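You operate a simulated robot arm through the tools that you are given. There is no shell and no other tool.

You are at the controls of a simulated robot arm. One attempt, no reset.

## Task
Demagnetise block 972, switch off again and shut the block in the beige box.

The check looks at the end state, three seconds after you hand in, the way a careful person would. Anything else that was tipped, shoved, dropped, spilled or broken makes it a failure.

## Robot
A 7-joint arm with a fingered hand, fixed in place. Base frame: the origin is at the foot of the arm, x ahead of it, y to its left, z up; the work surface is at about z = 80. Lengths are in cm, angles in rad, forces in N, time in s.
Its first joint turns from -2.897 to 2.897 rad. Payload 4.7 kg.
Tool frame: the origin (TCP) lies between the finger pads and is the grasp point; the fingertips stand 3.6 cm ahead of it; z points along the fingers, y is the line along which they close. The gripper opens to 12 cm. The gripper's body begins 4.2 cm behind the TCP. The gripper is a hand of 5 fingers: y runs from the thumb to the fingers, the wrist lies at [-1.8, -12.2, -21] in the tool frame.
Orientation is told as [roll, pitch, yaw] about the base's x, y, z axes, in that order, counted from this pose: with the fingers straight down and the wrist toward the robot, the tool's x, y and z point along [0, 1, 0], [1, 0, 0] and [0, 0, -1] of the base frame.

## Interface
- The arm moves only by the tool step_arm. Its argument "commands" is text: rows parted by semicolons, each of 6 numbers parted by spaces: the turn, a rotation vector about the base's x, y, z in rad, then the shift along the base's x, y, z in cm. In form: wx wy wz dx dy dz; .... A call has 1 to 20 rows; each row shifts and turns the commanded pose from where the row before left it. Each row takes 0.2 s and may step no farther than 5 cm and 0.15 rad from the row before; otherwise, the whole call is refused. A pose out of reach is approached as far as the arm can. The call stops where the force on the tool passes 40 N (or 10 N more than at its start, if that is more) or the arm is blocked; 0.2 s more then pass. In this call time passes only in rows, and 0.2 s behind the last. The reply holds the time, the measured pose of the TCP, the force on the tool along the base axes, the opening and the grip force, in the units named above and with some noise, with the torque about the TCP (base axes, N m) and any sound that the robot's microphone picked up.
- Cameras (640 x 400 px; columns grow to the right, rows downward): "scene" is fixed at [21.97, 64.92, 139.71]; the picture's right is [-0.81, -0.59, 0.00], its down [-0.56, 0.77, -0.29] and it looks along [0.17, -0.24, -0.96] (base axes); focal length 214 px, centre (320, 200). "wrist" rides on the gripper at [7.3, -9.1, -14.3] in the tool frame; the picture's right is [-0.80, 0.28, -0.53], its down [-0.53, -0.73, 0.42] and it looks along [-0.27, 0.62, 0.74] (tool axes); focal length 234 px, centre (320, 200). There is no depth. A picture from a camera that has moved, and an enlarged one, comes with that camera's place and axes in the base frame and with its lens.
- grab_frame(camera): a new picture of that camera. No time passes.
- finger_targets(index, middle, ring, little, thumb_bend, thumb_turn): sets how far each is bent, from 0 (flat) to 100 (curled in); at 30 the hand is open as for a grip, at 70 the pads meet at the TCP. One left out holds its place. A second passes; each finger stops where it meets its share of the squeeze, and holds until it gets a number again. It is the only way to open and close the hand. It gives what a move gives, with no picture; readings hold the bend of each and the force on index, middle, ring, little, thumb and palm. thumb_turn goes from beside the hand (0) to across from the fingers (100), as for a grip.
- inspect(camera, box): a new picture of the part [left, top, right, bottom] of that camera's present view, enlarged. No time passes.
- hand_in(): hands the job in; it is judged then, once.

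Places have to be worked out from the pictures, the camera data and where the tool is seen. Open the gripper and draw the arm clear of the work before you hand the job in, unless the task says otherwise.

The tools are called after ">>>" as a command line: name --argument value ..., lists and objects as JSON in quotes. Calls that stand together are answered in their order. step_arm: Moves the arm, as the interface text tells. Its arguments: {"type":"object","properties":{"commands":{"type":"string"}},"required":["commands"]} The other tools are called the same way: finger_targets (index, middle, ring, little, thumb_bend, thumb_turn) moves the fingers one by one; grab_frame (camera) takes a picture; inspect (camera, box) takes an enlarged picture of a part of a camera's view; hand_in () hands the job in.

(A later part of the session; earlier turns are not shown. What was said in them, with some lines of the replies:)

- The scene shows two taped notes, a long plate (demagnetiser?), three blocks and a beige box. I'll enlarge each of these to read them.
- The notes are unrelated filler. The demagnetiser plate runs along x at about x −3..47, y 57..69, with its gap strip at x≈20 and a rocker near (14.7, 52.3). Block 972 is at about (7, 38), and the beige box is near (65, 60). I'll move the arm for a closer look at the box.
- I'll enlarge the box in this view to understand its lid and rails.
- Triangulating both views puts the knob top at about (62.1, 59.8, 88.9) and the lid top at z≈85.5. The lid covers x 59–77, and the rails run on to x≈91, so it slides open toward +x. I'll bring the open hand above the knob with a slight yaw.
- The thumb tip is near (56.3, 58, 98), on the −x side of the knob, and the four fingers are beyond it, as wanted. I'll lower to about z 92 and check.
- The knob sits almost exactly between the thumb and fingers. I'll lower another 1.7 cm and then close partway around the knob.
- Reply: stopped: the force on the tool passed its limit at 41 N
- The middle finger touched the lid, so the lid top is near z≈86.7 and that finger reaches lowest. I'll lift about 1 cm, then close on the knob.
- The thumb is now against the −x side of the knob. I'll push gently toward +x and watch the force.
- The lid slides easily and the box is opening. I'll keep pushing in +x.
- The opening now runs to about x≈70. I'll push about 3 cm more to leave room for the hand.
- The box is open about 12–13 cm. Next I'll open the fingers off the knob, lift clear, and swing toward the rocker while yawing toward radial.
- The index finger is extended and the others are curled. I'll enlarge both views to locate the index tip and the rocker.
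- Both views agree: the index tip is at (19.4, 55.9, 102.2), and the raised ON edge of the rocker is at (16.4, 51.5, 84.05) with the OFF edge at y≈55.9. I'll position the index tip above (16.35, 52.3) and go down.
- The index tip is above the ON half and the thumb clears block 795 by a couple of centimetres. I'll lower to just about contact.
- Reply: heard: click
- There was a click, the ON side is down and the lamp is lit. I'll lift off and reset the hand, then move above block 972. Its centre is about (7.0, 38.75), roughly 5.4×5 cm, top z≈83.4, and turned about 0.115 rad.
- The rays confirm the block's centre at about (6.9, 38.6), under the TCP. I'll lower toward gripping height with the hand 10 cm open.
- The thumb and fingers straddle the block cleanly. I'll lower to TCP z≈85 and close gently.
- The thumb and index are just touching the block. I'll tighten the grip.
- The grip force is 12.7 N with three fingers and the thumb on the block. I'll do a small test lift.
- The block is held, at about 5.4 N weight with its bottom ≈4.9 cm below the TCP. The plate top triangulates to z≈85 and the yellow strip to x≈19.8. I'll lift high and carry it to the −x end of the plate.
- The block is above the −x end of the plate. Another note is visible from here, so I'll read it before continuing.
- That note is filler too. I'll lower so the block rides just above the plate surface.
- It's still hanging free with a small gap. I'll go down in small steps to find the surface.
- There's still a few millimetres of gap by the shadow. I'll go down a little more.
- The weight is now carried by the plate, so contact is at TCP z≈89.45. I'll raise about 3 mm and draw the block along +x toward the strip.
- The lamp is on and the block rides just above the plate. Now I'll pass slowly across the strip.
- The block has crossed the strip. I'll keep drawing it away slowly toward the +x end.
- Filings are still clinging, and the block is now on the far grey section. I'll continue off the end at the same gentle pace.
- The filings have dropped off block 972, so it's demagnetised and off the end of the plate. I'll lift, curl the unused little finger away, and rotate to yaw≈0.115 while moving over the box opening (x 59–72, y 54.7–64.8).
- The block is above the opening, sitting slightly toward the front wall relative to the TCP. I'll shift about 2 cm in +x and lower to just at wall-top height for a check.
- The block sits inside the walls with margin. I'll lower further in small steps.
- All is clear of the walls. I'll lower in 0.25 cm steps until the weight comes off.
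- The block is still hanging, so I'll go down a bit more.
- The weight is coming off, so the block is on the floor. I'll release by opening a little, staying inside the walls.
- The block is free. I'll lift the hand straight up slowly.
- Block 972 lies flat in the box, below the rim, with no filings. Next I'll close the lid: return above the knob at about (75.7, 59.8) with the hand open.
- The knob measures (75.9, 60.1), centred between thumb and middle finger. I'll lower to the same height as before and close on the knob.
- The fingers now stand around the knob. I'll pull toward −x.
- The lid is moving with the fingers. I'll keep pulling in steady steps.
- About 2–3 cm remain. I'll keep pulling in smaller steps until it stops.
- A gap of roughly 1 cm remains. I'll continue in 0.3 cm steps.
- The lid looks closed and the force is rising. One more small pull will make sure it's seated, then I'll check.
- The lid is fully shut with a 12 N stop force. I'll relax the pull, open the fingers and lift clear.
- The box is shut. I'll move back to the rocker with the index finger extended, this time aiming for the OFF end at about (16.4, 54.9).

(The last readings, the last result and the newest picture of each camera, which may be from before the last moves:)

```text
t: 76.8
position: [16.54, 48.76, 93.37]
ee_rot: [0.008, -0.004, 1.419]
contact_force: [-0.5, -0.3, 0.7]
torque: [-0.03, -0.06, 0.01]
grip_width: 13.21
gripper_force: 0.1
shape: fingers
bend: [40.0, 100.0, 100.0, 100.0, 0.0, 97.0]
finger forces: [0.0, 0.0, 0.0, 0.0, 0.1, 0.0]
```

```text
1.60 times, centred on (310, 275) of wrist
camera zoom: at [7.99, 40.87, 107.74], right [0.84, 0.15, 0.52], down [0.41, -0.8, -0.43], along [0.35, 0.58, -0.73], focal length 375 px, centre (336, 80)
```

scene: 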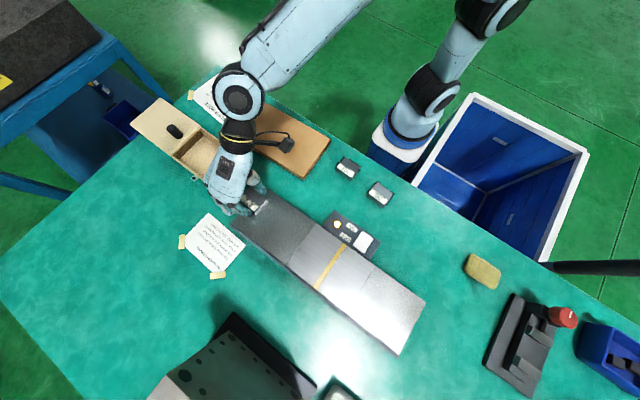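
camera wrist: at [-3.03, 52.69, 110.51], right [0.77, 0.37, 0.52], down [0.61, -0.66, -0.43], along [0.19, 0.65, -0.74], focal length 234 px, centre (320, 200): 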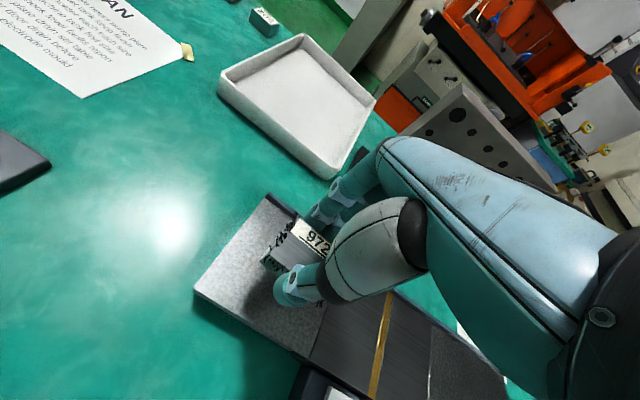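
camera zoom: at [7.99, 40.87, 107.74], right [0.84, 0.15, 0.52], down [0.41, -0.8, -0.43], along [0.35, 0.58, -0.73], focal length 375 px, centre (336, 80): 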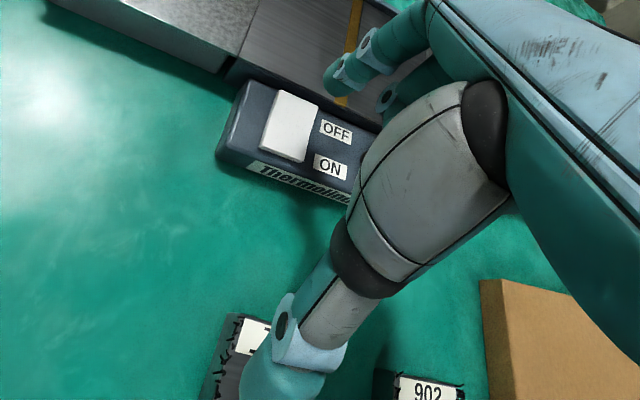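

The tip is over the rocker at y≈54.6 and the lamp is still on. I'll nudge 0.4 cm toward the OFF end and press down.

>>> step_arm --commands "0 0 0 0 0.4 -1.2; 0 0 0 0 0 -1.2; 0 0 0 0 0 -1.2; 0 0 0 0 0 -0.8; 0 0 0 0 0 -0.5; 0 0 0 0 0 -0.4; 0 0 0 0 0 -0.3"

>>> inspect --camera "scene" --box '[310, 180, 430, 270]'

```text
t: 78.4
position: [16.53, 49.41, 87.72]
ee_rot: [0.008, -0.006, 1.418]
contact_force: [-0.4, -0.3, 0.7]
torque: [0.04, 0.05, -0.03]
grip_width: 13.3
gripper_force: 0.6
shape: fingers
bend: [40.0, 100.0, 100.0, 100.0, 0.0, 97.0]
finger forces: [0.9, 0.0, 0.1, 0.1, 0.1, 0.0]
heard: click
```

```text
4.44 times, centred on (370, 225) of scene
camera zoom: at [21.97, 64.92, 139.71], right [-0.81, -0.59, 0.0], down [-0.56, 0.77, -0.29], along [0.17, -0.24, -0.96], focal length 953 px, centre (98, 89)
```

zoom: 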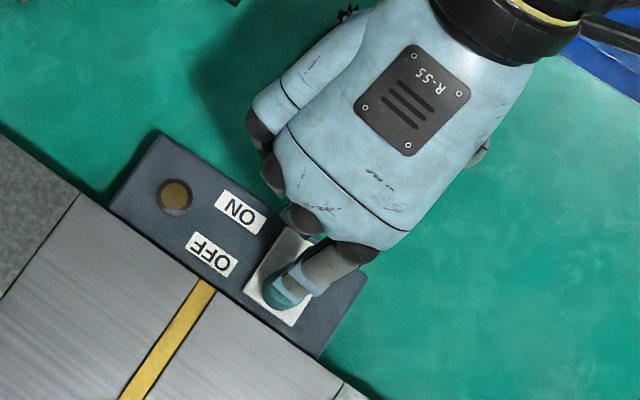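

A click was heard and the lamp is out. I'll lift straight up, draw the arm clear, open the hand and check the whole scene.

>>> step_arm --commands "0 0 0 0 0 1; 0 0 0 0 0 2; 0 0 0 0 0 3; 0 0 0 0 0 4; 0 0 0 0 0 4; 0 0 0 0 0 4; 0 0 0 1 -1 3; 0 0 0 1 -1 3"

>>> finger_targets --index 30 --middle 30 --ring 30 --little 30 --thumb_bend 30

>>> grab_frame --camera "scene"

>>> grab_frame --camera "wrist"

>>> inspect --camera "scene" --box '[310, 140, 430, 270]'

>>> inspect --camera "scene" --box '[150, 110, 270, 200]'

```text
t: 80.2
position: [18.59, 47.24, 111.61]
ee_rot: [0.006, -0.006, 1.421]
contact_force: [0.4, 0.9, -0.5]
torque: [-0.04, 0.0, 0.0]
grip_width: 13.23
gripper_force: 0.1
shape: fingers
bend: [40.0, 100.0, 100.0, 100.0, 0.0, 97.0]
finger forces: [0.0, 0.0, 0.1, 0.0, 0.0, 0.1]
```

```text
t: 81.2
position: [18.57, 47.14, 111.67]
ee_rot: [0.008, -0.009, 1.417]
contact_force: [-0.3, 0.0, -0.8]
torque: [0.0, -0.04, -0.05]
grip_width: 12.24
gripper_force: 0.0
shape: fingers
bend: [30.0, 30.0, 30.0, 30.0, 30.0, 97.0]
finger forces: [0.0, 0.0, 0.1, 0.0, 0.0, 0.1]
```

```text
taken
```

scene: 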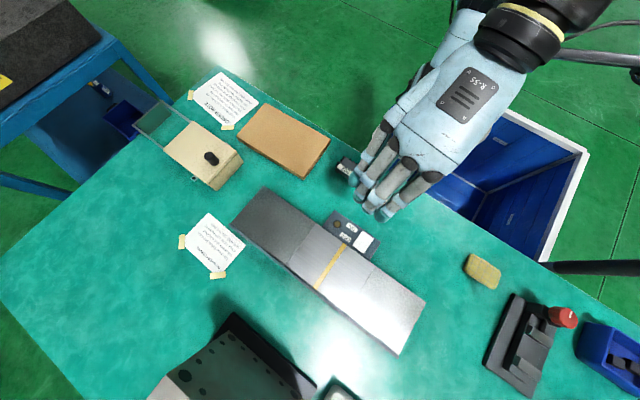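

```text
taken
camera wrist: at [10.06, 39.22, 126.03], right [0.84, 0.15, 0.52], down [0.41, -0.8, -0.43], along [0.35, 0.58, -0.73], focal length 234 px, centre (320, 200)
```

wrist: 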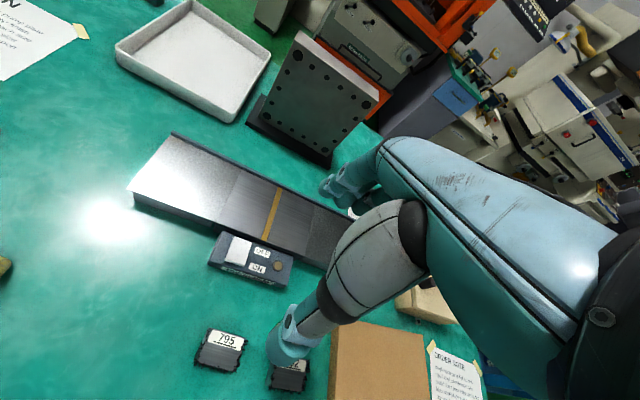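

```text
3.08 times, centred on (370, 205) of scene
camera zoom: at [21.97, 64.92, 139.71], right [-0.81, -0.59, 0.0], down [-0.56, 0.77, -0.29], along [0.17, -0.24, -0.96], focal length 660 px, centre (166, 185)
```

zoom: 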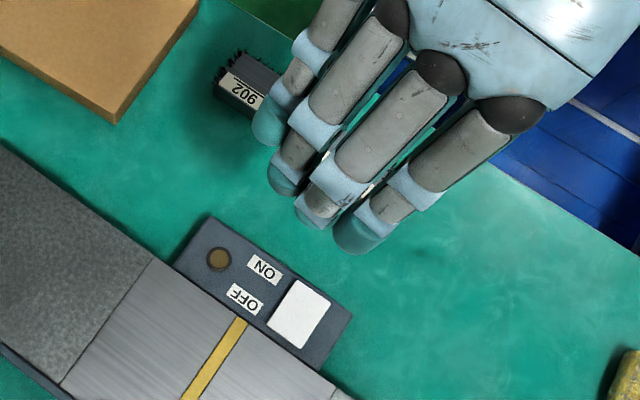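

```text
4.44 times, centred on (210, 155) of scene
camera zoom: at [21.97, 64.92, 139.71], right [-0.81, -0.59, 0.0], down [-0.56, 0.77, -0.29], along [0.17, -0.24, -0.96], focal length 953 px, centre (809, 400)
```

zoom: 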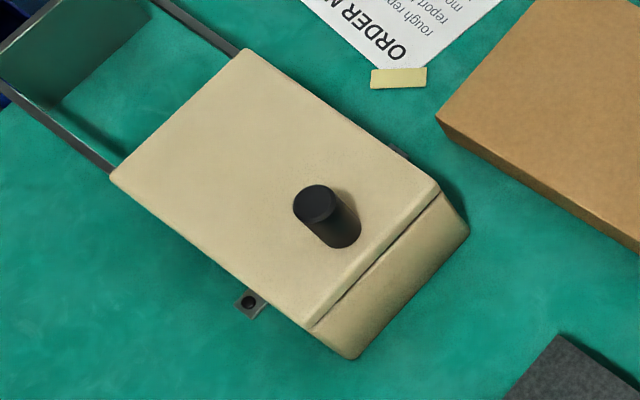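

The lamp is off, the rocker is on OFF, and the box is shut with block 972 inside. Blocks 795 and 902 are undisturbed, and the hand is open and clear of the work, so I'm handing the job in.

>>> hand_in

```text
The job is handed in.
```

Block 972 is demagnetised and shut in the beige box, and the demagnetiser is switched off. I've handed the job in, but the hand-in reply gave no verdict.

- **Demagnetising:** I carried the block slowly across the yellow strip with the unit on and drew it off the far end. All its iron filings had dropped off by then.
- **Switching off:** I did this last, after the block was in the box and the lid was closed. The rocker clicked and the lamp went out.
- **Box:** the block lies flat inside, and the lid is pulled fully shut against its stop.
- **Everything else:** blocks 795 and 902 and the other items on the table looked undisturbed in the final pictures. The hand is open and raised clear of the work.
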